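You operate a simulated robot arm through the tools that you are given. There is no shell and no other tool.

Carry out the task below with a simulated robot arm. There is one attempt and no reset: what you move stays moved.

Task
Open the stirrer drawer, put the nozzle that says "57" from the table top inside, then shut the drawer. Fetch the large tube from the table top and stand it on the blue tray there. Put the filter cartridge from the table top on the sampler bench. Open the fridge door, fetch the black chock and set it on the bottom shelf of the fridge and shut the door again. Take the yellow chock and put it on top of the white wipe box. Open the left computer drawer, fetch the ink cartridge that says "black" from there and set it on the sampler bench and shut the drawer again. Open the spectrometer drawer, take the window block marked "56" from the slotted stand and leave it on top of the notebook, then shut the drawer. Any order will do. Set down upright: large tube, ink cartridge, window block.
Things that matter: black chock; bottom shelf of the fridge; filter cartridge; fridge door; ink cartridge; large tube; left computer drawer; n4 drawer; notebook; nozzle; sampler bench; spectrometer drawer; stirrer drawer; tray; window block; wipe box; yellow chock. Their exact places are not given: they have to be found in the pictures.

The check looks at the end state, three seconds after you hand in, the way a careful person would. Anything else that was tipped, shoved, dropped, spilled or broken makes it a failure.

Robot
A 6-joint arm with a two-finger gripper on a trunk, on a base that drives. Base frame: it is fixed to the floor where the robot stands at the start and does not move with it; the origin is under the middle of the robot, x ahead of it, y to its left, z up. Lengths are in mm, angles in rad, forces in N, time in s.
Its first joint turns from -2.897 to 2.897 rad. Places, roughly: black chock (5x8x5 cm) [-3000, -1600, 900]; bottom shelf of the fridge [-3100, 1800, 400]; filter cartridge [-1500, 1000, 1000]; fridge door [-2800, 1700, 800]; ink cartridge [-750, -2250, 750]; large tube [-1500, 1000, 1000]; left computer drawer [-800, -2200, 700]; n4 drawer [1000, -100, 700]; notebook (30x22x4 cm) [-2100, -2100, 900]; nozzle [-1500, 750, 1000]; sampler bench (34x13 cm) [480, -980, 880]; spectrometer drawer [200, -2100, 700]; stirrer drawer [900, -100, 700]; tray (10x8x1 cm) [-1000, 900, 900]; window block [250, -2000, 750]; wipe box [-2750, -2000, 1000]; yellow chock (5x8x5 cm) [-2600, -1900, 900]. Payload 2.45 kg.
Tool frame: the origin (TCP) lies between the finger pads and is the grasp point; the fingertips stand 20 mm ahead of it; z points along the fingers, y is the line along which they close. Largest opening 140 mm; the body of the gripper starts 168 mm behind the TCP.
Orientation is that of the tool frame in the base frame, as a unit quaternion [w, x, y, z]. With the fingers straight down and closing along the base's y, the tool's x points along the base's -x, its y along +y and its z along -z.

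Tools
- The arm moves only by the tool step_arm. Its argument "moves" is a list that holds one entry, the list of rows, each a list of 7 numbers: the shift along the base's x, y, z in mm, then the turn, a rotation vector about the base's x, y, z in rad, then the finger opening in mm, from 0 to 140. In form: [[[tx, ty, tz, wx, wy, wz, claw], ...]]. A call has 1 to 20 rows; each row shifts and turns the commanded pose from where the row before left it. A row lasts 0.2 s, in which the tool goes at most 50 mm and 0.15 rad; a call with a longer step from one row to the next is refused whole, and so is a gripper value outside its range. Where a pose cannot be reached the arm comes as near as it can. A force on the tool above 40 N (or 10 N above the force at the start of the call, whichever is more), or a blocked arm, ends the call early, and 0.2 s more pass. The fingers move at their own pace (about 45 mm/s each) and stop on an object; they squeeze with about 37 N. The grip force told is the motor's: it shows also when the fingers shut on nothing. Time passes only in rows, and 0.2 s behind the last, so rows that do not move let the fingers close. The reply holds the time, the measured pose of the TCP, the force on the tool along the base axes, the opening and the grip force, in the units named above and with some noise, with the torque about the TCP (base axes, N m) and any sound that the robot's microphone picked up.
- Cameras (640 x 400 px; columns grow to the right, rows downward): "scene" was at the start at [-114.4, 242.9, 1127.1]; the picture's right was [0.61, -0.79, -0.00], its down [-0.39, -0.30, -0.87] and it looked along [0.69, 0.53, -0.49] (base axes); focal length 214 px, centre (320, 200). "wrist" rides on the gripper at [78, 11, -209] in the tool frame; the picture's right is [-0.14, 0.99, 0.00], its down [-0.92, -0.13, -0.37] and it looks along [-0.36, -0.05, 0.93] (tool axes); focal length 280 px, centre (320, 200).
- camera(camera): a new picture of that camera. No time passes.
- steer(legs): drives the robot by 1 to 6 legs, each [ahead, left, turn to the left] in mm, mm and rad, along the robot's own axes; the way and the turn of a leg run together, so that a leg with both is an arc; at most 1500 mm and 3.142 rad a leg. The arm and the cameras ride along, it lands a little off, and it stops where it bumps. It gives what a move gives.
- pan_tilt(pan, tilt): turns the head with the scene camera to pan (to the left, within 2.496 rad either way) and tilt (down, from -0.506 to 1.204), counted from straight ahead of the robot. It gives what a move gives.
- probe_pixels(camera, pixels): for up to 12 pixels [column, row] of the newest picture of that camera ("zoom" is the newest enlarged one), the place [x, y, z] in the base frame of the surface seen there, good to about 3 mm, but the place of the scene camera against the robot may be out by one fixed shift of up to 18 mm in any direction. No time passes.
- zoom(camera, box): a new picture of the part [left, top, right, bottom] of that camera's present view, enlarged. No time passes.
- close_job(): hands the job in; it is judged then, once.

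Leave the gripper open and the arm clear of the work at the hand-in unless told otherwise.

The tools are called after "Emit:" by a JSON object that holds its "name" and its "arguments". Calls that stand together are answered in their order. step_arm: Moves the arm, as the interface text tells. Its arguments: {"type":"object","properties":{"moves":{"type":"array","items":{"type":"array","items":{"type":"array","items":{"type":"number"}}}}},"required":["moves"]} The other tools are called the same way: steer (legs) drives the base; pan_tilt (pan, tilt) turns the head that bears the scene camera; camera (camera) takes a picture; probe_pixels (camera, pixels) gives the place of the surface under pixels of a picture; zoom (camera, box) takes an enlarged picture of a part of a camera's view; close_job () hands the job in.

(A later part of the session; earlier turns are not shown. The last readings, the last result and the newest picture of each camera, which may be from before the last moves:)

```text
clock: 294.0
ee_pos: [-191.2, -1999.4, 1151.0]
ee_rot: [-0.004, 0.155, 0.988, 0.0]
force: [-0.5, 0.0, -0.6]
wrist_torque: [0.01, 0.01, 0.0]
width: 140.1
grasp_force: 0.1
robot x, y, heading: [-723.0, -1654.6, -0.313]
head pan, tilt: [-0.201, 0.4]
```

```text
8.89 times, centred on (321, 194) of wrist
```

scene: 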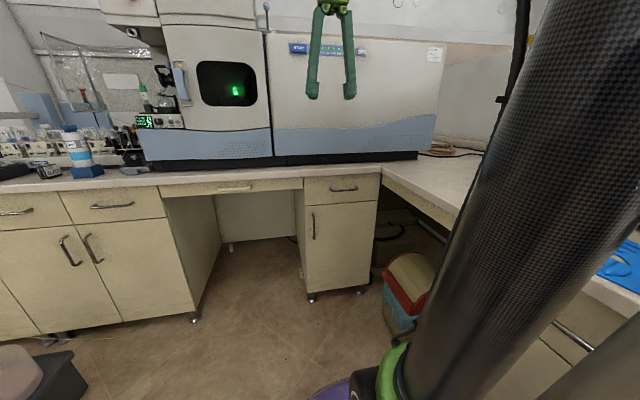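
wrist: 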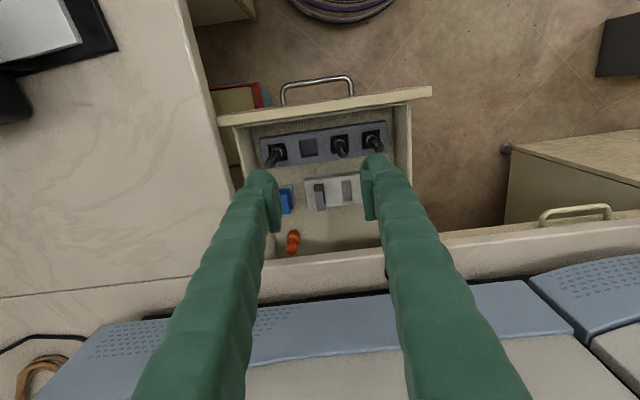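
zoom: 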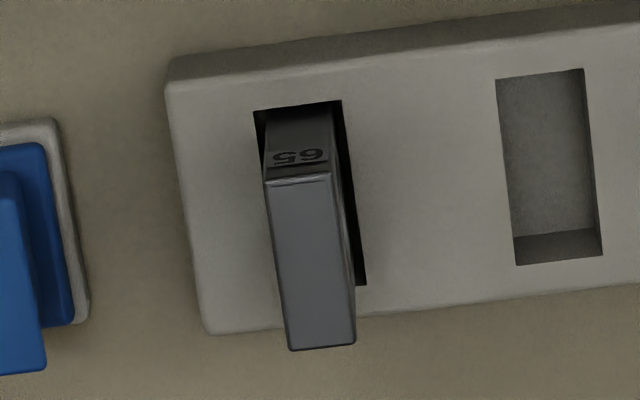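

Emit:
{"name": "zoom", "arguments": {"camera": "wrist", "box": [366, 176, 390, 212]}}

Emit:
{"name": "zoom", "arguments": {"camera": "wrist", "box": [312, 186, 324, 198]}}

```text
11.11 times, centred on (378, 194) of wrist
```

zoom: 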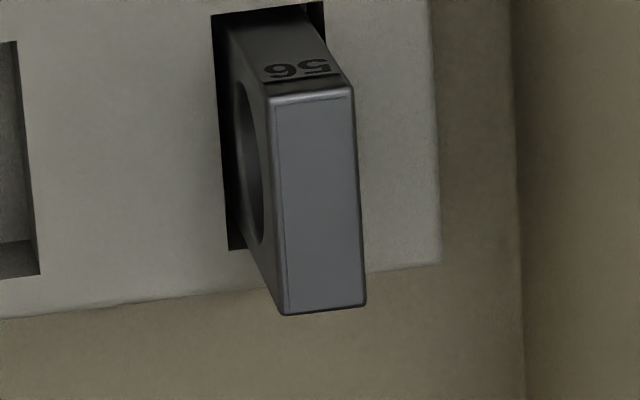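

```text
16.00 times, centred on (318, 192) of wrist
```

zoom: 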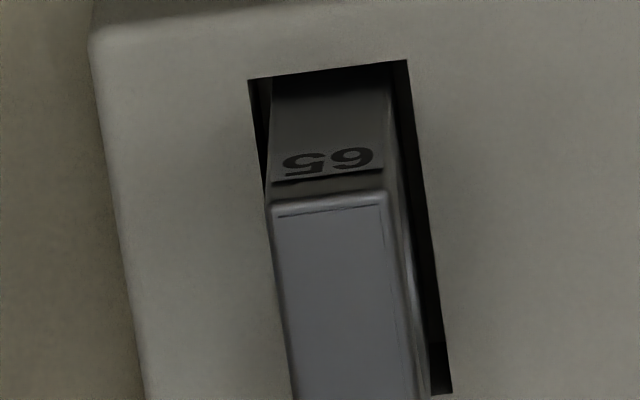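

Labels look like "65" (left) and "56" (right) when turned upright; confirm with the scene camera.

Emit:
{"name": "pan_tilt", "arguments": {"pan": -0.25, "tilt": 0.45}}

Emit:
{"name": "camera", "arguments": {"camera": "scene"}}

Emit:
{"name": "camera", "arguments": {"camera": "wrist"}}

```text
clock: 294.6
ee_pos: [-190.4, -1998.5, 1152.5]
ee_rot: [-0.003, 0.156, 0.988, -0.001]
force: [0.1, -0.4, 0.6]
wrist_torque: [0.02, -0.01, 0.02]
width: 140.0
grasp_force: 0.1
robot x, y, heading: [-723.7, -1655.4, -0.312]
head pan, tilt: [-0.25, 0.45]
```

```text
taken
```

scene: 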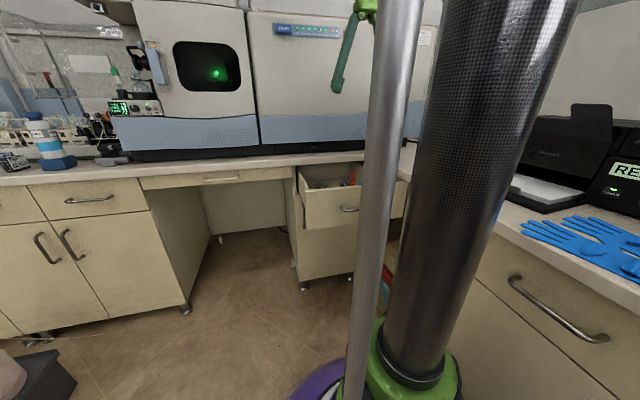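

```text
taken
```

wrist: 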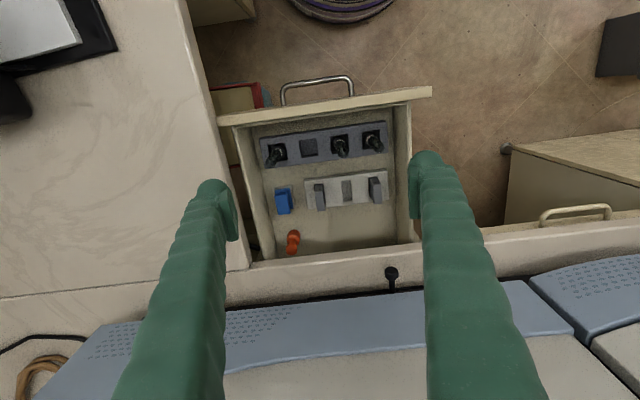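

Emit:
{"name": "zoom", "arguments": {"camera": "scene", "box": [300, 165, 370, 205]}}

Emit:
{"name": "zoom", "arguments": {"camera": "wrist", "box": [373, 174, 381, 184]}}

Emit:
{"name": "zoom", "arguments": {"camera": "wrist", "box": [314, 185, 322, 195]}}

```text
9.14 times, centred on (335, 185) of scene
```

zoom: 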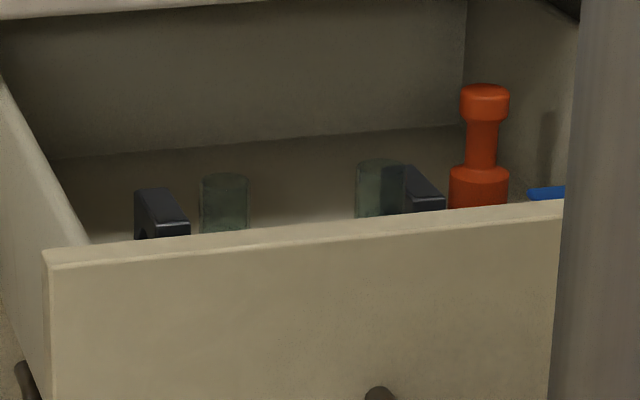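

```text
16.00 times, centred on (377, 179) of wrist
```

zoom: 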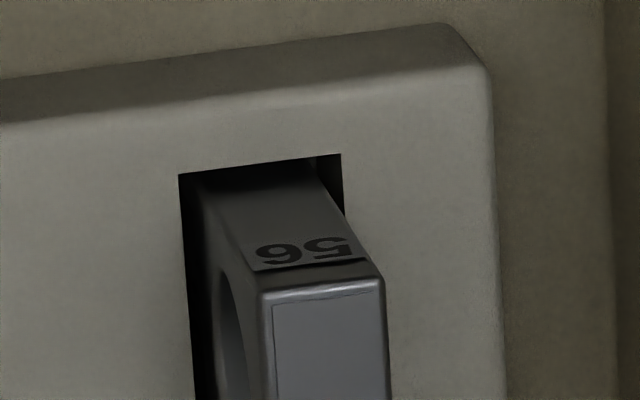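

```text
16.00 times, centred on (318, 190) of wrist
```

zoom: 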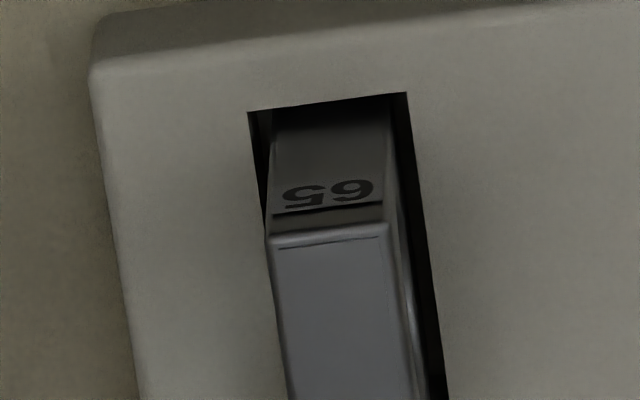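

The right-hand block reads "56". Probe its top face.

Emit:
{"name": "zoom", "arguments": {"camera": "wrist", "box": [362, 172, 394, 212]}}

Emit:
{"name": "probe_pixels", "arguments": {"camera": "zoom", "pixels": [[290, 140], [350, 135], [300, 220], [365, 215], [310, 300], [370, 295], [330, 215], [335, 290], [320, 145], [200, 200], [450, 120], [290, 110]]}}

```text
10.00 times, centred on (378, 192) of wrist
```

zoom: 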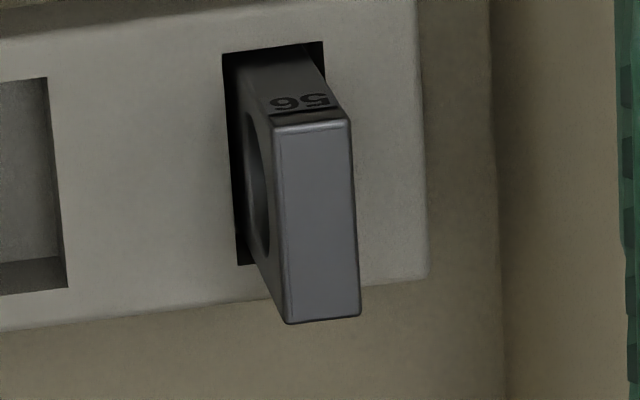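

```text
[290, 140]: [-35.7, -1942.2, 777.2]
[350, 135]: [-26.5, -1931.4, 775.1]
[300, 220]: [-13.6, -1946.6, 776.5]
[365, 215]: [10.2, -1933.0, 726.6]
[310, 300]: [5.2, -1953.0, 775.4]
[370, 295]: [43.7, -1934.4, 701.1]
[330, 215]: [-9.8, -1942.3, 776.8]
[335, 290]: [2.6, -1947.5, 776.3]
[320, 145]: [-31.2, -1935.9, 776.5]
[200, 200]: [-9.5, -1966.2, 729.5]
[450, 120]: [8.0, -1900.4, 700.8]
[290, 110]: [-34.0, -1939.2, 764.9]
```

Block centre ≈ (-11, -1944), top 776, 16 mm thick. Check the distance to the drawer's side wall.

Emit:
{"name": "probe_pixels", "arguments": {"camera": "wrist", "pixels": [[392, 195], [396, 195], [400, 195], [404, 195], [408, 195], [398, 170], [403, 170], [407, 165]]}}

```text
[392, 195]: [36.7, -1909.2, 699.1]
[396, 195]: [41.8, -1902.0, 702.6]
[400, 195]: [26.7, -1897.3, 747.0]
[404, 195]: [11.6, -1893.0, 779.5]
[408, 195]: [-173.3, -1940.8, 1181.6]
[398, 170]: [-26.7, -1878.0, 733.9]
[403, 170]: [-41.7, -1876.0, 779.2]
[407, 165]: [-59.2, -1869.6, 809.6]
```

Wall is 56 mm away: fine. Move above the block and lower part-way for a check.

Emit:
{"name": "step_arm", "arguments": {"moves": [[[44.8, 13.6, 0, 0, 0, 0, 60], [44.8, 13.6, 0, 0, 0, 0, 60], [44.8, 13.6, 0, 0, 0, 0, 60], [44.8, 13.6, 0, 0, 0, 0, 44], [0, 0, -45, 0, 0, 0, 44], [0, 0, -45, 0, 0, 0, 44], [0, 0, -45, 0, 0, 0, 44], [0, 0, -45, 0, 0, 0, 44], [0, 0, -45, 0, 0, 0, 44], [0, 0, -45, 0, 0, 0, 44], [0, 0, 0, 0, 0, 0, 44]]]}}

Emit:
{"name": "camera", "arguments": {"camera": "wrist"}}

```text
clock: 297.0
ee_pos: [-11.6, -1944.9, 878.9]
ee_rot: [-0.004, 0.156, 0.988, 0.0]
force: [0.6, -0.2, 0.8]
wrist_torque: [-0.01, 0.03, -0.02]
width: 43.9
grasp_force: 0.1
robot x, y, heading: [-719.2, -1655.6, -0.312]
head pan, tilt: [-0.25, 0.45]
```

```text
taken
```

wrist: 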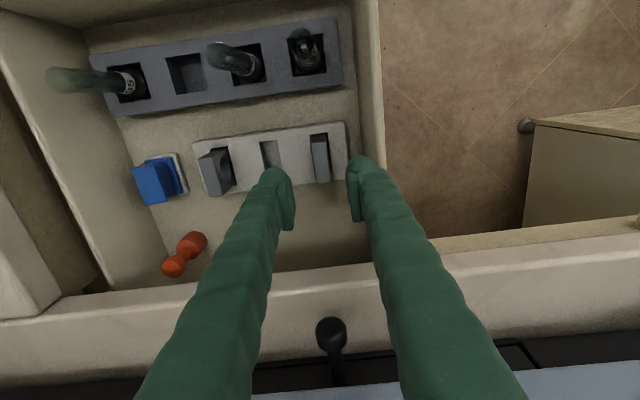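

Well aligned. Lower to z 755 and close.

Emit:
{"name": "step_arm", "arguments": {"moves": [[[0, 0, -45, 0, 0, 0, 44], [0, 0, -45, 0, 0, 0, 44], [0, 0, -24, 0, 0, 0, 44], [0, 0, -10, 0, 0, 0, 44], [0, 0, 0, 0, 0, 0, 44]]]}}

Emit:
{"name": "camera", "arguments": {"camera": "wrist"}}

```text
clock: 298.2
ee_pos: [-12.5, -1946.5, 757.1]
ee_rot: [-0.004, 0.156, 0.988, -0.001]
force: [-0.4, 1.0, -0.5]
wrist_torque: [0.01, -0.03, 0.01]
width: 44.1
grasp_force: 0.1
robot x, y, heading: [-724.9, -1657.3, -0.31]
head pan, tilt: [-0.25, 0.45]
```

```text
taken
```

wrist: 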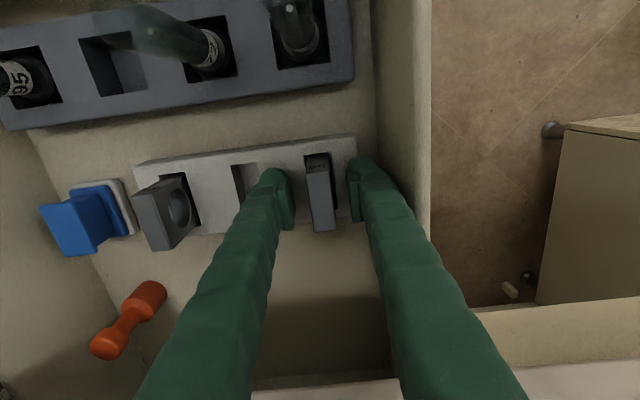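

Straddling the block. Close and lift straight up.

Emit:
{"name": "step_arm", "arguments": {"moves": [[[0, 0, 0, 0, 0, 0, 0], [0, 0, 0, 0, 0, 0, 0], [0, 0, 0, 0, 0, 0, 0], [0, 0, 0, 0, 0, 0, 0]]]}}

Emit:
{"name": "step_arm", "arguments": {"moves": [[[0, 0, 10, 0, 0, 0, 0], [0, 0, 20, 0, 0, 0, 0], [0, 0, 30, 0, 0, 0, 0], [0, 0, 40, 0, 0, 0, 0], [0, 0, 40, 0, 0, 0, 0], [0, 0, 40, 0, 0, 0, 0], [0, 0, 40, 0, 0, 0, 0]]]}}

Emit:
{"name": "camera", "arguments": {"camera": "wrist"}}

```text
clock: 299.2
ee_pos: [-12.8, -1944.9, 756.5]
ee_rot: [-0.004, 0.155, 0.988, 0.0]
force: [0.3, -0.5, 0.7]
wrist_torque: [0.01, -0.01, -0.02]
width: 16.7
grasp_force: 37.5
robot x, y, heading: [-722.1, -1659.1, -0.314]
head pan, tilt: [-0.25, 0.45]
```

```text
clock: 300.8
ee_pos: [-11.7, -1945.7, 977.6]
ee_rot: [-0.004, 0.156, 0.988, 0.0]
force: [-0.3, 0.6, 0.6]
wrist_torque: [-0.01, 0.01, 0.0]
width: 16.7
grasp_force: 37.4
robot x, y, heading: [-719.8, -1660.4, -0.308]
head pan, tilt: [-0.25, 0.45]
```

```text
taken
```

wrist: 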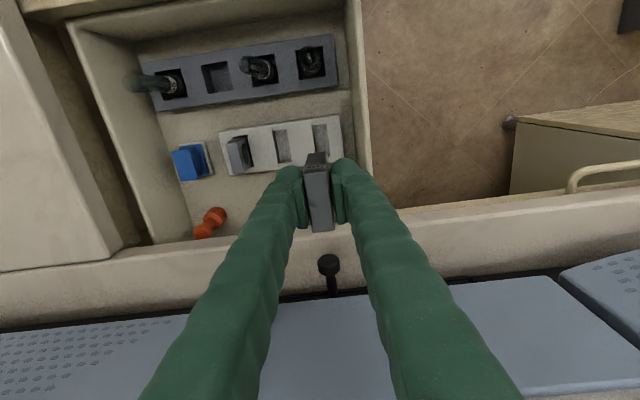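

Block "56" is out; its foot is ~52 mm below the TCP. Raise, pull in, and drive towards the notebook end of the desk.

Emit:
{"name": "step_arm", "arguments": {"moves": [[[-30, 10, 38, 0, 0, 0, 0], [-30, 10, 38, 0, 0, 0, 0], [-30, 10, 38, 0, 0, 0, 0], [-30, 10, 38, 0, 0, 0, 0], [-30, 10, 38, 0, 0, 0, 0], [-30, 10, 38, 0, 0, 0, 0], [-30, 10, 38, 0, 0, 0, 0]]]}}

Emit:
{"name": "steer", "arguments": {"legs": [[-469, 542, 0], [-635, -310, 0], [0, 0, -1.56]]}}

Emit:
{"name": "pan_tilt", "arguments": {"pan": 0.3, "tilt": 0.4}}

Emit:
{"name": "camera", "arguments": {"camera": "scene"}}

Emit:
{"name": "camera", "arguments": {"camera": "wrist"}}

```text
clock: 302.4
ee_pos: [-221.2, -1874.8, 1242.6]
ee_rot: [-0.004, 0.156, 0.988, -0.001]
force: [0.5, 0.3, -0.6]
wrist_torque: [0.02, 0.05, 0.01]
width: 16.2
grasp_force: 37.1
robot x, y, heading: [-718.2, -1653.0, -0.313]
head pan, tilt: [-0.25, 0.45]
```

```text
clock: 313.6
ee_pos: [-1904.5, -1600.4, 1243.4]
ee_rot: [-0.003, 0.801, 0.599, 0.002]
force: [0.7, -0.6, -0.9]
wrist_torque: [-0.01, 0.01, -0.03]
width: 16.4
grasp_force: 36.6
robot x, y, heading: [-1699.2, -1095.3, -1.852]
head pan, tilt: [-0.25, 0.45]
```

```text
clock: 314.5
ee_pos: [-1906.0, -1601.4, 1242.3]
ee_rot: [-0.003, 0.801, 0.599, 0.002]
force: [-0.1, -0.1, -1.6]
wrist_torque: [-0.01, 0.02, -0.02]
width: 16.7
grasp_force: 36.7
robot x, y, heading: [-1696.5, -1100.0, -1.853]
head pan, tilt: [0.3, 0.4]
```

```text
taken
```

scene: 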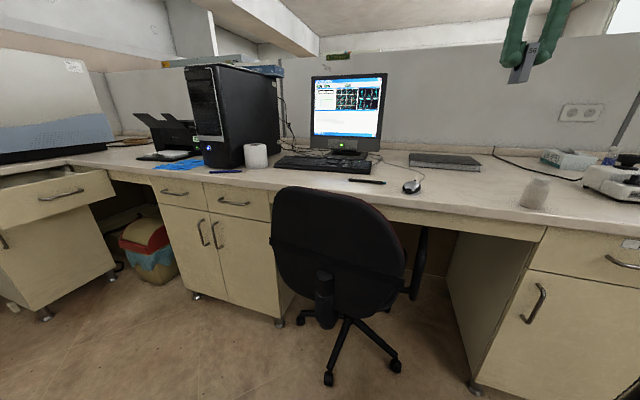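

```text
taken
```

wrist: 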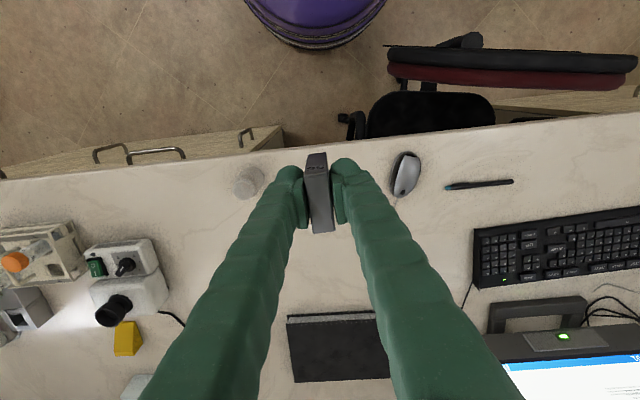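

The notebook is the dark book behind the mouse. Verify the label and probe the notebook.

Emit:
{"name": "zoom", "arguments": {"camera": "scene", "box": [500, 20, 570, 90]}}

Emit:
{"name": "zoom", "arguments": {"camera": "scene", "box": [380, 120, 640, 250]}}

Emit:
{"name": "probe_pixels", "arguments": {"camera": "scene", "pixels": [[443, 160], [412, 153], [478, 156], [410, 163], [480, 168], [445, 155], [445, 166], [540, 190], [575, 160], [615, 180]]}}

Emit:
{"name": "probe_pixels", "arguments": {"camera": "wrist", "pixels": [[290, 322], [375, 316], [295, 380], [388, 375], [340, 350], [300, 340], [380, 330], [248, 182], [125, 340], [240, 160], [405, 175], [500, 130]]}}

```text
5.71 times, centred on (535, 55) of scene
```

zoom: 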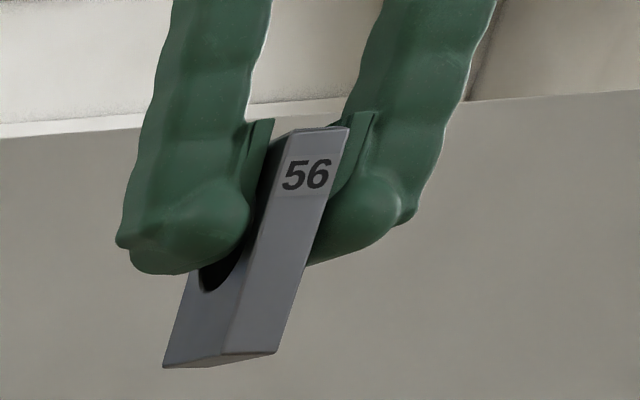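

```text
2.46 times, centred on (510, 185) of scene
```

zoom: 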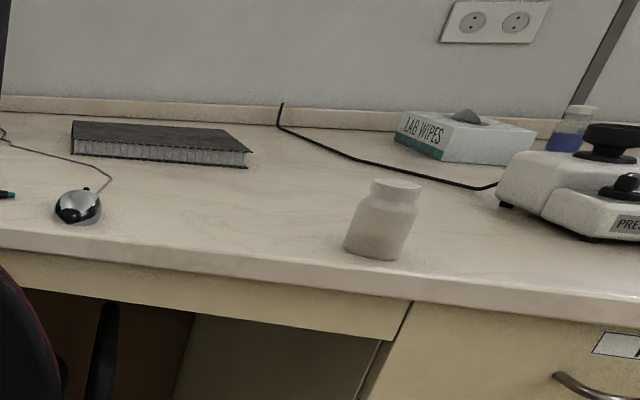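

```text
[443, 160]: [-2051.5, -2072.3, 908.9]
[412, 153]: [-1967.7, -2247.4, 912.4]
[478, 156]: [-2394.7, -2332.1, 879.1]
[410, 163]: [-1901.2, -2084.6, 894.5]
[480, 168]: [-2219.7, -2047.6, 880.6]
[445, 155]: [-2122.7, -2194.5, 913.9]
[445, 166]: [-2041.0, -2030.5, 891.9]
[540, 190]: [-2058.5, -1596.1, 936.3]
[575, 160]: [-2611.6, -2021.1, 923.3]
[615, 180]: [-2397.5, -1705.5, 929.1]
```

```text
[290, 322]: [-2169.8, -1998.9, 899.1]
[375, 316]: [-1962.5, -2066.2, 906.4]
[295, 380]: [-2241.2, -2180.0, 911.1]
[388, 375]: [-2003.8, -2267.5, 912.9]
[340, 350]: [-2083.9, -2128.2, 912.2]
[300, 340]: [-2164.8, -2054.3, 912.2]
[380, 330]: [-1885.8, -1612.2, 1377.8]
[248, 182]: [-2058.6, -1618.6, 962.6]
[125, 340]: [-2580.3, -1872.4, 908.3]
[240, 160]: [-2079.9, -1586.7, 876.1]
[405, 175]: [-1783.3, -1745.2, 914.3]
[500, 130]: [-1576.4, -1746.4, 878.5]
```

The held block clearly reads "56". The notebook top is z≈912, centre ≈ (-2065, -2135). Check the chair's position before moving closer.

Emit:
{"name": "probe_pixels", "arguments": {"camera": "wrist", "pixels": [[392, 60], [345, 118], [360, 130], [400, 90], [440, 42], [470, 100], [245, 135], [160, 152]]}}

```text
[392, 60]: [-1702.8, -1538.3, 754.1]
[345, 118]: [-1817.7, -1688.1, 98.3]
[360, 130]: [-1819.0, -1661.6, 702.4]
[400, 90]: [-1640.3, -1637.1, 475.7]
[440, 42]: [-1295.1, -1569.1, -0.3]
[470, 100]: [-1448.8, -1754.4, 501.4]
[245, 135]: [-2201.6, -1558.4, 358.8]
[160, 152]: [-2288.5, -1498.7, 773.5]
```

The chair is close on the right; stand further left. Drive diagonally.

Emit:
{"name": "steer", "arguments": {"legs": [[0, -230, 0], [210, 0, 0]]}}

Emit:
{"name": "camera", "arguments": {"camera": "wrist"}}

```text
clock: 317.5
ee_pos: [-2182.7, -1742.3, 1241.9]
ee_rot: [-0.003, 0.799, 0.601, 0.002]
force: [0.1, -0.5, -0.6]
wrist_torque: [0.0, 0.0, -0.02]
width: 16.6
grasp_force: 37.0
robot x, y, heading: [-1978.8, -1233.9, -1.85]
head pan, tilt: [0.3, 0.4]
```

```text
taken
```

wrist: 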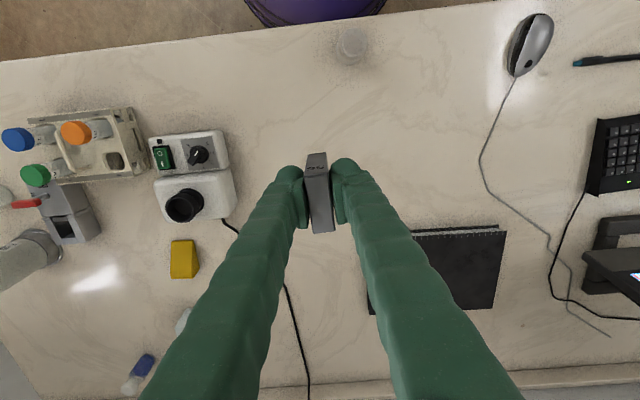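

Move over the notebook.

Emit:
{"name": "step_arm", "arguments": {"moves": [[[13.1, -41.4, -15, 0, 0, 0, 0], [13.1, -41.4, -15, 0, 0, 0, 0], [13.1, -41.4, -15, 0, 0, 0, 0], [13.1, -41.4, -15, 0, 0, 0, 0], [13.1, -41.4, -15, 0, 0, 0, 0], [13.1, -41.4, -15, 0, 0, 0, 0], [13.1, -41.4, -15, 0, 0, 0, 0], [13.1, -41.4, -15, 0, 0, 0, 0], [13.1, -41.4, -15, 0, 0, 0, 0], [0, 0, 0, 0, 0, 0, 0]]]}}

Emit:
{"name": "camera", "arguments": {"camera": "wrist"}}

```text
clock: 319.7
ee_pos: [-2063.5, -2113.9, 1107.2]
ee_rot: [-0.002, 0.799, 0.601, 0.002]
force: [0.2, -0.1, -0.6]
wrist_torque: [0.01, -0.01, 0.02]
width: 16.5
grasp_force: 36.8
robot x, y, heading: [-1972.9, -1233.6, -1.851]
head pan, tilt: [0.3, 0.4]
```

```text
taken
```

wrist: 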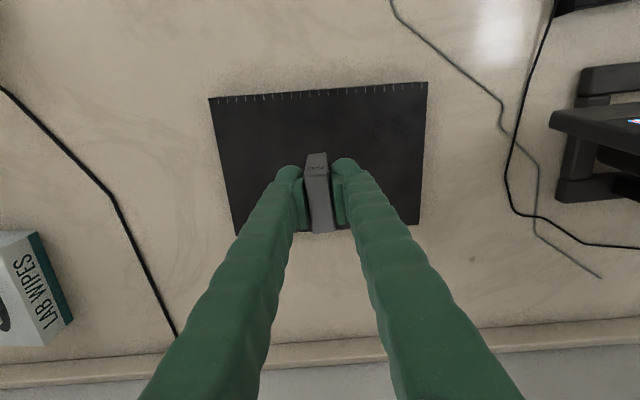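

Emit:
{"name": "probe_pixels", "arguments": {"camera": "wrist", "pixels": [[212, 100], [425, 86], [415, 220], [240, 230], [320, 120], [260, 180], [390, 180]]}}

```text
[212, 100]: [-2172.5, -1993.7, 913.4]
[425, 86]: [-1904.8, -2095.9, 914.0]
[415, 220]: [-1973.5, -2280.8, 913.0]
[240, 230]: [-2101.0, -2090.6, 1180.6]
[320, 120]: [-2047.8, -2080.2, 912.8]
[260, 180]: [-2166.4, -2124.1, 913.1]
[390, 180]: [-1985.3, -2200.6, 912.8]
```

The TCP is near the notebook's centre. Lower the block onto it.

Emit:
{"name": "step_arm", "arguments": {"moves": [[[0, 0, -40, 0, 0, 0, 0], [0, 0, -40, 0, 0, 0, 0], [0, 0, -40, 0, 0, 0, 0], [0, 0, -12, 0, 0, 0, 0], [0, 0, -4, 0, 0, 0, 0], [0, 0, -2, 0, 0, 0, 0], [0, 0, -2, 0, 0, 0, 0], [0, 0, 0, 0, 0, 0, 0]]]}}

```text
clock: 321.5
ee_pos: [-2063.2, -2113.7, 967.4]
ee_rot: [-0.003, 0.799, 0.601, 0.002]
force: [-0.9, -0.2, -0.8]
wrist_torque: [0.0, 0.03, -0.04]
width: 16.4
grasp_force: 36.6
robot x, y, heading: [-1976.8, -1237.1, -1.85]
head pan, tilt: [0.3, 0.4]
```

Emit:
{"name": "step_arm", "arguments": {"moves": [[[0, 0, -1, 0, 0, 0, 0], [0, 0, -1, 0, 0, 0, 0], [0, 0, -1, 0, 0, 0, 0], [0, 0, 0, 0, 0, 0, 0]]]}}

```text
clock: 322.5
ee_pos: [-2063.6, -2114.6, 963.2]
ee_rot: [-0.003, 0.799, 0.601, 0.002]
force: [0.3, 0.5, -0.3]
wrist_torque: [-0.01, 0.03, -0.02]
width: 16.5
grasp_force: 36.7
robot x, y, heading: [-1979.4, -1234.0, -1.851]
head pan, tilt: [0.3, 0.4]
```

Emit:
{"name": "step_arm", "arguments": {"moves": [[[0, 0, -1, 0, 0, 0, 0], [0, 0, -1, 0, 0, 0, 0], [0, 0, 0, 0, 0, 0, 0]]]}}

```text
clock: 323.3
ee_pos: [-2064.1, -2113.9, 963.0]
ee_rot: [-0.003, 0.799, 0.601, 0.002]
force: [-1.5, -8.3, 25.0]
wrist_torque: [-0.34, 0.04, 0.0]
width: 16.4
grasp_force: 36.9
robot x, y, heading: [-1978.7, -1238.5, -1.847]
head pan, tilt: [0.3, 0.4]
```

Contact. Ease up 1.5 mm and release.

Emit:
{"name": "step_arm", "arguments": {"moves": [[[0, 0, 1.5, 0, 0, 0, 0], [0, 0, 0, 0, 0, 0, 24], [0, 0, 0, 0, 0, 0, 36], [0, 0, 0, 0, 0, 0, 44], [0, 0, 0, 0, 0, 0, 44], [0, 0, 15, 0, 0, 0, 44], [0, 0, 30, 0, 0, 0, 44], [0, 0, 40, 0, 0, 0, 44], [0, 0, 40, 0, 0, 0, 44], [0, 0, 40, 0, 0, 0, 44], [0, 0, 40, 0, 0, 0, 44]]]}}

Emit:
{"name": "camera", "arguments": {"camera": "wrist"}}

Emit:
{"name": "pan_tilt", "arguments": {"pan": 0.1, "tilt": 0.4}}

Emit:
{"name": "camera", "arguments": {"camera": "scene"}}

```text
clock: 325.7
ee_pos: [-2063.6, -2115.2, 1169.1]
ee_rot: [-0.002, 0.799, 0.601, 0.003]
force: [0.0, 0.3, 0.4]
wrist_torque: [-0.05, -0.03, 0.02]
width: 43.9
grasp_force: 0.0
robot x, y, heading: [-1978.6, -1236.7, -1.848]
head pan, tilt: [0.3, 0.4]
```

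```text
taken
```

wrist: 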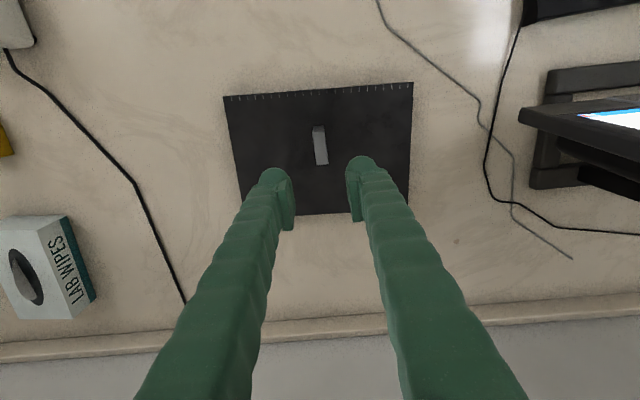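

```text
clock: 326.4
ee_pos: [-2064.2, -2116.1, 1169.2]
ee_rot: [-0.003, 0.799, 0.602, 0.002]
force: [-0.3, -0.6, 1.0]
wrist_torque: [-0.01, 0.0, -0.02]
width: 44.0
grasp_force: 0.0
robot x, y, heading: [-1979.4, -1232.7, -1.849]
head pan, tilt: [0.099, 0.4]
```

```text
taken
```

scene: 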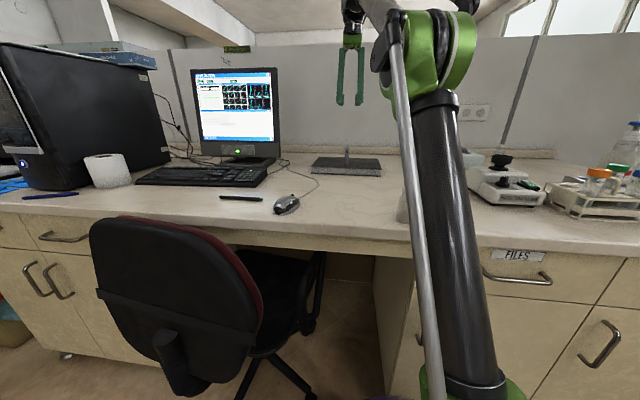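

The block stands on the notebook. The yellow chock and the LAB WIPES box are to the left; probe them.

Emit:
{"name": "zoom", "arguments": {"camera": "scene", "box": [290, 120, 400, 190]}}

Emit:
{"name": "probe_pixels", "arguments": {"camera": "wrist", "pixels": [[10, 245], [60, 220], [45, 250], [70, 300], [85, 290], [25, 280], [5, 230], [35, 315], [30, 265]]}}

```text
5.71 times, centred on (345, 155) of scene
```

zoom: 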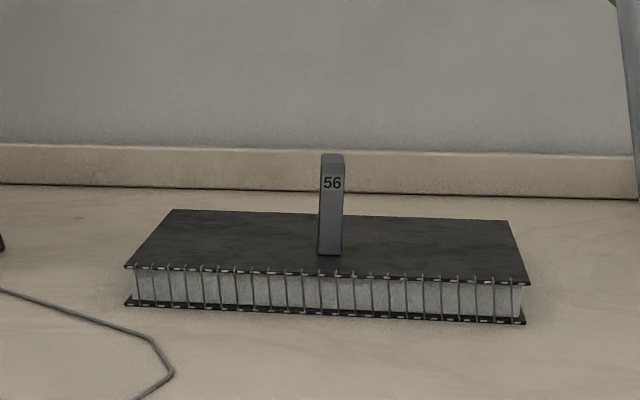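

```text
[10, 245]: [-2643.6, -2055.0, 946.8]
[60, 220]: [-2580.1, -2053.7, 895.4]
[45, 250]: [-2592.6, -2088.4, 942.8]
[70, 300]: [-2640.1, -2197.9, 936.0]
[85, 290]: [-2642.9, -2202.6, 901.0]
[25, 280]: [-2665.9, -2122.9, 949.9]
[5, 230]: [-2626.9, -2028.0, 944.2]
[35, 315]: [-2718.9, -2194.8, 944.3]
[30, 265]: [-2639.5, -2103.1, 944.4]
```

Look to the right side (robot's right) for the desk's end and the wipe box surroundings.

Emit:
{"name": "pan_tilt", "arguments": {"pan": -0.6, "tilt": 0.4}}

Emit:
{"name": "camera", "arguments": {"camera": "scene"}}

Emit:
{"name": "pan_tilt", "arguments": {"pan": -1.2, "tilt": 0.4}}

Emit:
{"name": "camera", "arguments": {"camera": "scene"}}

```text
clock: 327.5
ee_pos: [-2063.9, -2115.5, 1168.6]
ee_rot: [-0.003, 0.8, 0.6, 0.003]
force: [-0.1, -0.8, -0.6]
wrist_torque: [-0.02, 0.04, -0.02]
width: 44.0
grasp_force: 0.0
robot x, y, heading: [-1981.1, -1236.4, -1.856]
head pan, tilt: [-0.6, 0.4]
```

```text
taken
```

scene: 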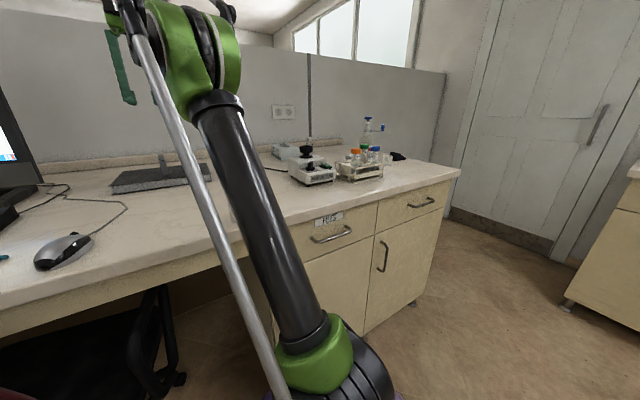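

```text
clock: 328.5
ee_pos: [-2064.8, -2115.5, 1168.5]
ee_rot: [-0.003, 0.799, 0.601, 0.002]
force: [-0.7, 0.5, 0.5]
wrist_torque: [0.03, -0.01, -0.01]
width: 44.1
grasp_force: 0.1
robot x, y, heading: [-1977.1, -1236.5, -1.846]
head pan, tilt: [-1.201, 0.4]
```

```text
taken
```

scene: 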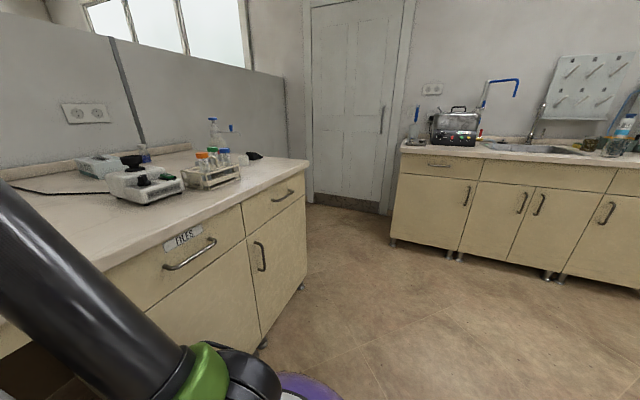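

The desk has a free end near the door, and a black item near it. Probe these.

Emit:
{"name": "probe_pixels", "arguments": {"camera": "scene", "pixels": [[305, 162], [192, 145], [255, 155], [345, 200], [340, 225], [310, 205], [300, 250], [95, 160], [215, 175], [393, 238], [300, 290], [265, 340]]}}

Emit:
{"name": "zoom", "arguments": {"camera": "scene", "box": [60, 110, 310, 240]}}

```text
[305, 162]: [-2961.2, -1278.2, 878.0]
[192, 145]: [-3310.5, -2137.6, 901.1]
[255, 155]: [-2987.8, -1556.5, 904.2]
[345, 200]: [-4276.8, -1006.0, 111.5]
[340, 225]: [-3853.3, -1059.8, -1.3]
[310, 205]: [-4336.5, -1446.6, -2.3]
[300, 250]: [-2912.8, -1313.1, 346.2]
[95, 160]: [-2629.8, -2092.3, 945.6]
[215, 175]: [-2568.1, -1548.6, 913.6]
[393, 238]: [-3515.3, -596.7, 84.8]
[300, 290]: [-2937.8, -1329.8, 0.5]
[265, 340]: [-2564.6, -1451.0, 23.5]
```

```text
2.56 times, centred on (185, 175) of scene
```

zoom: 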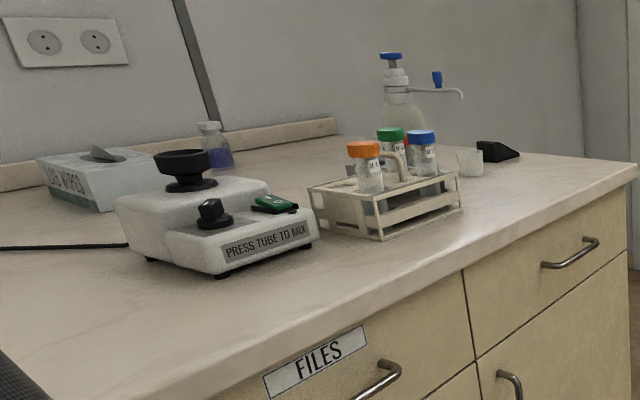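

Probe the dispenser and other tall items between the desk end and the box.

Emit:
{"name": "probe_pixels", "arguments": {"camera": "scene", "pixels": [[213, 133], [214, 122], [230, 128], [144, 163], [248, 156], [260, 158], [243, 173], [215, 150], [135, 170], [130, 155], [100, 152], [78, 165]]}}

```text
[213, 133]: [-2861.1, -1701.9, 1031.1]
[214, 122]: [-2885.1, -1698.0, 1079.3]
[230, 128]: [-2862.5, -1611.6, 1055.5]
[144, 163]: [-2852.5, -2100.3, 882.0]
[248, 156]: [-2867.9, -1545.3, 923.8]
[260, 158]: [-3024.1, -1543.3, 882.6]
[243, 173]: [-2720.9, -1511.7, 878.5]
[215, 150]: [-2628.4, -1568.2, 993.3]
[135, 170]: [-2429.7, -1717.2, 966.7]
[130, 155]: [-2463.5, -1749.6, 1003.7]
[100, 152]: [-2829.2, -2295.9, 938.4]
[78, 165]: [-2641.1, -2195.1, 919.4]
```

Plan: go round to the desk's free end, from where both chocks and the box are within reach. Retract the arm and drive.

Emit:
{"name": "step_arm", "arguments": {"moves": [[[4, 42.4, 10, 0, 0, 0, 80], [4, 42.4, 10, 0, 0, 0, 80], [4, 42.4, 10, 0, 0, 0, 80], [4, 42.4, 10, 0, 0, 0, 80], [4, 42.4, 10, 0, 0, 0, 80], [4, 42.4, 10, 0, 0, 0, 80], [4, 42.4, 10, 0, 0, 0, 80], [4, 42.4, 10, 0, 0, 0, 80]]]}}

Emit:
{"name": "steer", "arguments": {"legs": [[-82, 3, 0], [-33, -994, 0], [0, 0, 1.538]]}}

Emit:
{"name": "pan_tilt", "arguments": {"pan": -1.6, "tilt": 0.5}}

Emit:
{"name": "camera", "arguments": {"camera": "scene"}}

```text
clock: 330.3
ee_pos: [-2032.1, -1775.4, 1249.5]
ee_rot: [-0.003, 0.799, 0.601, 0.003]
force: [1.1, -0.9, 0.3]
wrist_torque: [0.12, -0.03, 0.02]
width: 79.8
grasp_force: 0.0
robot x, y, heading: [-1977.0, -1237.4, -1.855]
head pan, tilt: [-1.201, 0.4]
```

```text
clock: 339.9
ee_pos: [-2360.3, -922.4, 1249.3]
ee_rot: [-0.004, 0.158, 0.987, 0.0]
force: [0.2, -0.1, 0.0]
wrist_torque: [-0.01, 0.02, -0.01]
width: 80.2
grasp_force: 0.1
robot x, y, heading: [-2895.6, -851.6, -0.319]
head pan, tilt: [-1.201, 0.4]
```

```text
clock: 340.8
ee_pos: [-2360.3, -923.3, 1249.1]
ee_rot: [-0.004, 0.158, 0.987, 0.0]
force: [0.3, 0.3, 0.0]
wrist_torque: [0.01, 0.0, -0.02]
width: 80.1
grasp_force: 0.0
robot x, y, heading: [-2898.8, -844.6, -0.318]
head pan, tilt: [-1.6, 0.499]
```

```text
taken
```

scene: 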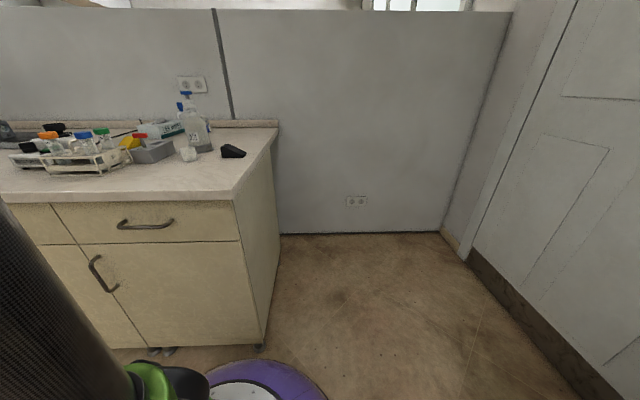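

Clear floor at the desk's end. Probe its limits.

Emit:
{"name": "probe_pixels", "arguments": {"camera": "scene", "pixels": [[278, 127], [235, 198], [360, 233], [465, 260], [262, 345], [280, 235], [232, 152], [500, 290]]}}

```text
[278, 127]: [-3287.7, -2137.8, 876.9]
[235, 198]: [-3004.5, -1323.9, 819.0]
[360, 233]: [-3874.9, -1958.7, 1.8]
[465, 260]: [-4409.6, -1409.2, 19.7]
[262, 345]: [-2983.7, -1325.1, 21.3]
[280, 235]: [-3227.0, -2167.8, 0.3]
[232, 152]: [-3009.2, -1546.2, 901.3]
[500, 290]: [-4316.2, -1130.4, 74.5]
```

Emit:
{"name": "steer", "arguments": {"legs": [[-310, -356, 0], [25, -630, 0]]}}

Emit:
{"name": "camera", "arguments": {"camera": "wrist"}}

Emit:
{"name": "pan_tilt", "arguments": {"pan": 0.0, "tilt": 0.4}}

Emit:
{"name": "camera", "arguments": {"camera": "scene"}}

```text
clock: 346.7
ee_pos: [-2945.6, -1775.5, 1248.9]
ee_rot: [-0.004, 0.163, 0.987, 0.0]
force: [1.1, 0.0, 0.1]
wrist_torque: [-0.01, 0.02, -0.03]
width: 79.9
grasp_force: 0.2
robot x, y, heading: [-3481.9, -1689.4, -0.326]
head pan, tilt: [-1.6, 0.499]
```

```text
taken
```

wrist: 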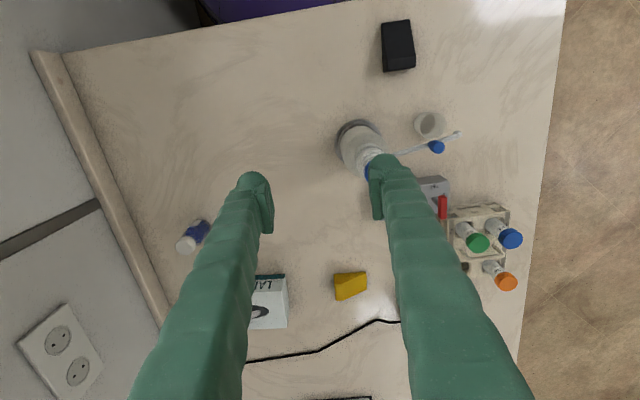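

```text
clock: 348.4
ee_pos: [-2945.0, -1775.2, 1248.1]
ee_rot: [-0.003, 0.163, 0.987, 0.0]
force: [-0.5, -1.5, 0.2]
wrist_torque: [-0.01, 0.0, -0.01]
width: 79.9
grasp_force: 0.0
robot x, y, heading: [-3483.5, -1690.9, -0.324]
head pan, tilt: [0.0, 0.4]
```

```text
taken
```

scene: 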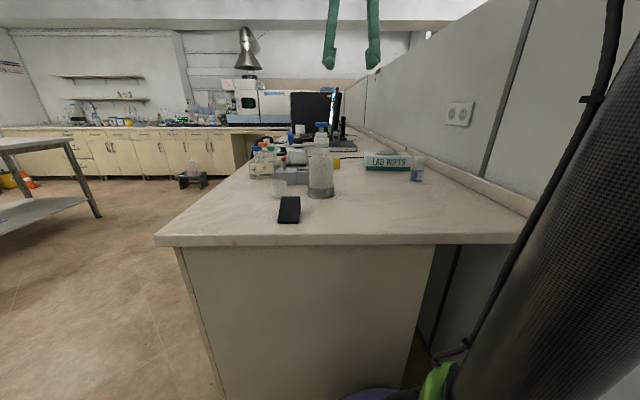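

Move the base 20 mm closer and the arm over the yellow chock.

Emit:
{"name": "steer", "arguments": {"legs": [[20, 0, 0]]}}

Emit:
{"name": "step_arm", "arguments": {"moves": [[[43, -12, 0, 0, 0, 0, 80], [43, -12, 0, 0, 0, 0, 80], [43, -12, 0, 0, 0, 0, 80], [43, -12, 0, 0, 0, 0, 80], [43, -12, 0, 0, 0, 0, 80], [43, -12, 0, 0, 0, 0, 80], [43, -12, 0, 0, 0, 0, 80], [0, 0, 0, 0, 0, 0, 80]]]}}

Emit:
{"name": "camera", "arguments": {"camera": "wrist"}}

```text
clock: 349.2
ee_pos: [-2926.0, -1781.2, 1249.2]
ee_rot: [-0.004, 0.164, 0.987, 0.0]
force: [0.0, -0.2, 0.5]
wrist_torque: [-0.01, 0.0, 0.0]
width: 79.8
grasp_force: 0.1
robot x, y, heading: [-3463.0, -1703.4, -0.326]
head pan, tilt: [0.0, 0.4]
```

```text
clock: 351.0
ee_pos: [-2640.1, -1861.5, 1241.6]
ee_rot: [-0.003, 0.162, 0.987, -0.001]
force: [0.4, -0.3, 0.8]
wrist_torque: [0.01, -0.02, 0.06]
width: 80.0
grasp_force: 0.1
out of reach, approached as far as the arm can: row 7
robot x, y, heading: [-3461.9, -1699.7, -0.33]
head pan, tilt: [0.0, 0.4]
```

```text
taken
```

wrist: 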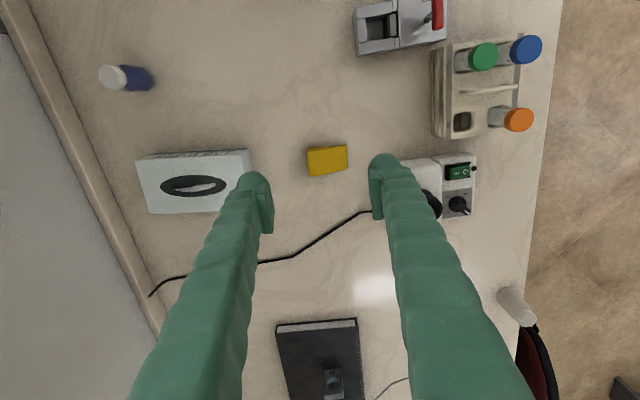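

At this height reach is limited; lower down it extends. Probe the chock and the box now.

Emit:
{"name": "zoom", "arguments": {"camera": "wrist", "box": [280, 125, 370, 195]}}

Emit:
{"name": "probe_pixels", "arguments": {"camera": "zoom", "pixels": [[200, 170], [460, 150], [220, 340], [480, 300], [340, 240], [300, 180], [400, 310], [190, 260], [340, 130], [340, 360]]}}

Emit:
{"name": "probe_pixels", "arguments": {"camera": "wrist", "pixels": [[138, 163], [248, 152], [152, 212], [230, 208], [195, 185], [160, 180], [225, 190], [195, 165], [195, 205], [178, 185], [240, 165]]}}

```text
5.71 times, centred on (325, 160) of wrist
```

zoom: 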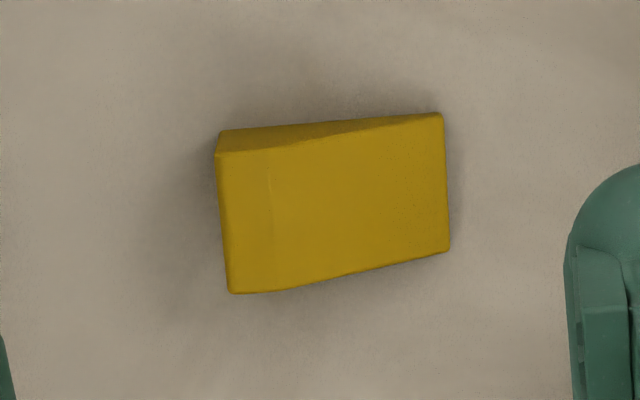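

```text
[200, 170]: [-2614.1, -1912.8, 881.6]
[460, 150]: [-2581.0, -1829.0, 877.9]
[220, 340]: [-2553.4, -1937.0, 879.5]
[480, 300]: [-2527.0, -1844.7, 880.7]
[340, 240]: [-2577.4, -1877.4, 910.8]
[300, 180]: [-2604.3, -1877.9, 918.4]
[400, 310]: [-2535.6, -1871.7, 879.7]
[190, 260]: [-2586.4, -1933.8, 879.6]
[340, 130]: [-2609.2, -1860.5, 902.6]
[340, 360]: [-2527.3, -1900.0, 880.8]
```

```text
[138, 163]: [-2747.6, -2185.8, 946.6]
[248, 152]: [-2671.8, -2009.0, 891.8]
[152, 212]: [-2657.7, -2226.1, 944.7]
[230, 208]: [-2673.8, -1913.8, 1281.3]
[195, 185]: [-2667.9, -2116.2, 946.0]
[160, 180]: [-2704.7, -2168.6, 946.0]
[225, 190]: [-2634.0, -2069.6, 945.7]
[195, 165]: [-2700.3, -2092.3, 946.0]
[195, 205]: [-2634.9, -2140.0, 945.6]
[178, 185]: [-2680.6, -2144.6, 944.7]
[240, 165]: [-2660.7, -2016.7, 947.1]
```

Emit:
{"name": "zoom", "arguments": {"camera": "wrist", "box": [130, 140, 260, 225]}}

Emit:
{"name": "zoom", "arguments": {"camera": "scene", "box": [310, 130, 440, 200]}}

Emit:
{"name": "probe_pixels", "arguments": {"camera": "zoom", "pixels": [[385, 90], [350, 115], [430, 115], [400, 150], [160, 165]]}}

```text
4.71 times, centred on (195, 182) of wrist
```

zoom: 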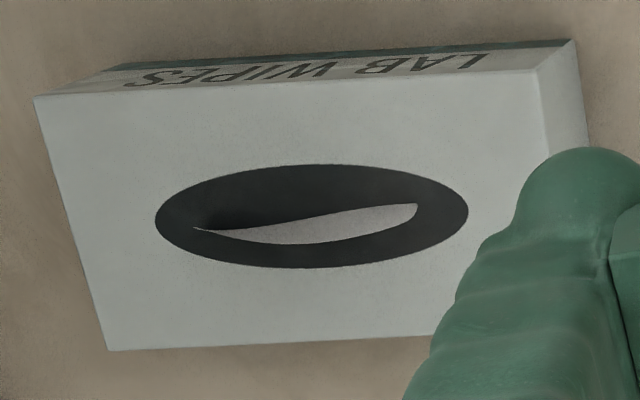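

```text
4.92 times, centred on (375, 165) of scene
```

zoom: 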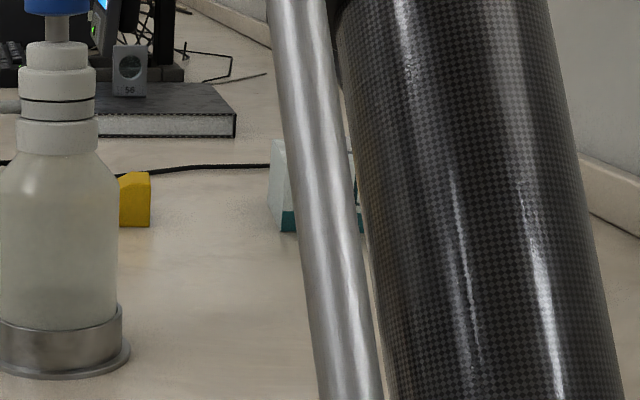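

```text
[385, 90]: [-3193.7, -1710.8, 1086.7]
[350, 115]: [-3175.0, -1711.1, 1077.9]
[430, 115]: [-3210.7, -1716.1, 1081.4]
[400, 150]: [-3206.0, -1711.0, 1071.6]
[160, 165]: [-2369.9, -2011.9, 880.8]
```

The wipe tissue sticks up in the middle, so I'll set the chock across the free front end of the box top. Get precise chock geometry.

Emit:
{"name": "zoom", "arguments": {"camera": "wrist", "box": [280, 125, 370, 195]}}

Emit:
{"name": "probe_pixels", "arguments": {"camera": "zoom", "pixels": [[232, 165], [240, 285], [238, 225], [435, 125], [440, 245], [437, 185], [260, 225], [300, 225], [380, 200], [230, 142]]}}

```text
5.71 times, centred on (325, 160) of wrist
```

zoom: 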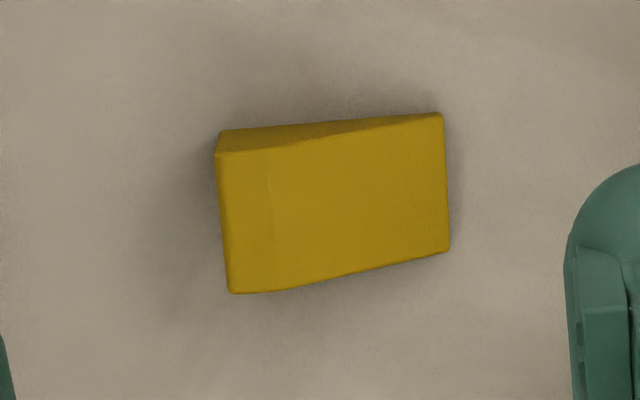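

```text
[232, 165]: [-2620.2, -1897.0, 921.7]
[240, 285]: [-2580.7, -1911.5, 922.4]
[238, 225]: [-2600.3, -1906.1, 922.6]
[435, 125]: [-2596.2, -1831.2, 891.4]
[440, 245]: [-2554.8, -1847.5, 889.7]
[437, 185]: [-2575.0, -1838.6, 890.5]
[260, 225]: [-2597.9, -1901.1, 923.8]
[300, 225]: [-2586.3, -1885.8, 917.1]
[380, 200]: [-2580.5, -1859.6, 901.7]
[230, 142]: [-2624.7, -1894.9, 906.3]
```

Chock: tall end (43 mm) toward -t, yaw known. Turn the tool +1.545 rad while lowering, to grip across its 50 mm width near the tall end.

Emit:
{"name": "step_arm", "arguments": {"moves": [[[0, 0, -17, 0, 0, 0.1405, 90], [0, 0, -17, 0, 0, 0.1405, 90], [0, 0, -17, 0, 0, 0.1405, 90], [0, 0, -17, 0, 0, 0.1405, 90], [0, 0, -17, 0, 0, 0.1405, 90], [0, 0, -17, 0, 0, 0.1405, 90], [0, 0, -17, 0, 0, 0.1405, 90], [0, 0, -17, 0, 0, 0.1405, 90], [0, 0, -17, 0, 0, 0.1405, 90], [0, 0, -17, 0, 0, 0.1405, 90], [0, 0, -17, 0, 0, 0.1405, 90], [24, -9.7, -15, 0, 0, 0, 90], [24, -9.7, -15, 0, 0, 0, 90], [0, 0, 0, 0, 0, 0, 90]]]}}

Emit:
{"name": "camera", "arguments": {"camera": "wrist"}}

```text
clock: 354.0
ee_pos: [-2592.5, -1880.3, 1026.1]
ee_rot: [-0.002, -0.571, 0.821, -0.002]
force: [-0.7, -0.8, 0.1]
wrist_torque: [0.01, -0.02, 0.05]
width: 89.9
grasp_force: 0.0
robot x, y, heading: [-3460.0, -1702.2, -0.33]
head pan, tilt: [0.0, 0.4]
```

```text
taken
```

wrist: 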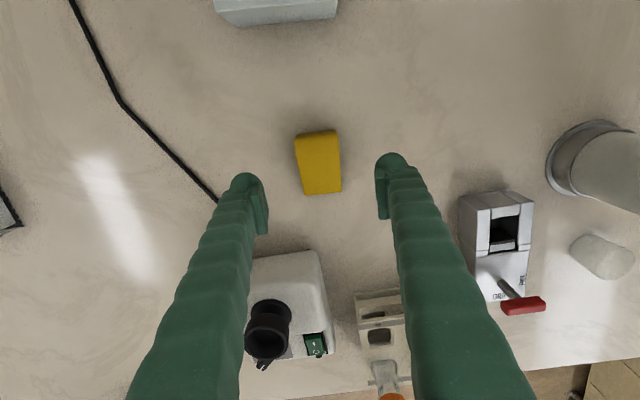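

Good alignment. Lower to z 914 and close.

Emit:
{"name": "step_arm", "arguments": {"moves": [[[0, 0, -40, 0, 0, 0, 90], [0, 0, -40, 0, 0, 0, 90], [0, 0, -22, 0, 0, 0, 90], [0, 0, -10, 0, 0, 0, 90], [0, 0, 0, 0, 0, 0, 90]]]}}

Emit:
{"name": "camera", "arguments": {"camera": "wrist"}}

```text
clock: 355.2
ee_pos: [-2592.7, -1879.7, 913.5]
ee_rot: [-0.002, -0.571, 0.821, -0.002]
force: [0.2, -0.1, 0.2]
wrist_torque: [-0.02, 0.01, -0.04]
width: 89.9
grasp_force: 0.1
robot x, y, heading: [-3462.6, -1699.5, -0.33]
head pan, tilt: [0.0, 0.4]
```

```text
taken
```

wrist: 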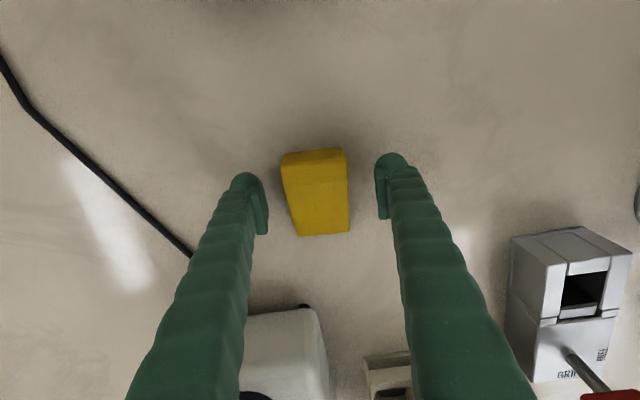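

Emit:
{"name": "step_arm", "arguments": {"moves": [[[0, 0, 0, 0, 0, 0, 0], [0, 0, 0, 0, 0, 0, 0], [0, 0, 0, 0, 0, 0, 0], [0, 0, 0, 0, 0, 0, 0], [0, 0, 0, 0, 0, 0, 0], [0, 0, 15, 0, 0, 0, 0], [0, 0, 30, 0, 0, 0, 0], [0, 0, 40, 0, 0, 0, 0], [0, 0, 20, 0, 0, 0, 0]]]}}

Emit:
{"name": "camera", "arguments": {"camera": "wrist"}}

```text
clock: 357.2
ee_pos: [-2592.1, -1881.5, 1019.1]
ee_rot: [-0.002, -0.572, 0.82, -0.003]
force: [0.1, 0.7, -1.4]
wrist_torque: [-0.01, 0.02, 0.01]
width: 49.1
grasp_force: 37.2
robot x, y, heading: [-3462.1, -1702.4, -0.329]
head pan, tilt: [0.0, 0.4]
```

```text
taken
```

wrist: 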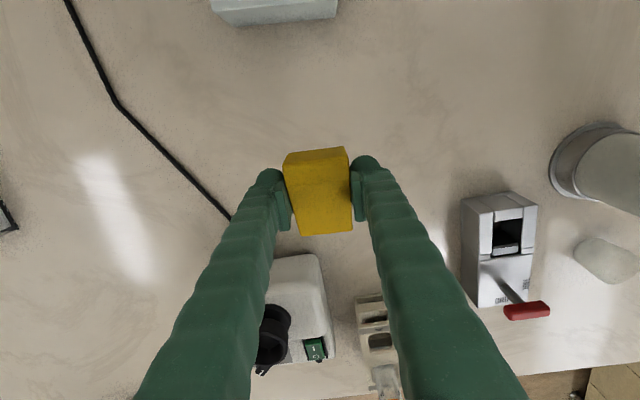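

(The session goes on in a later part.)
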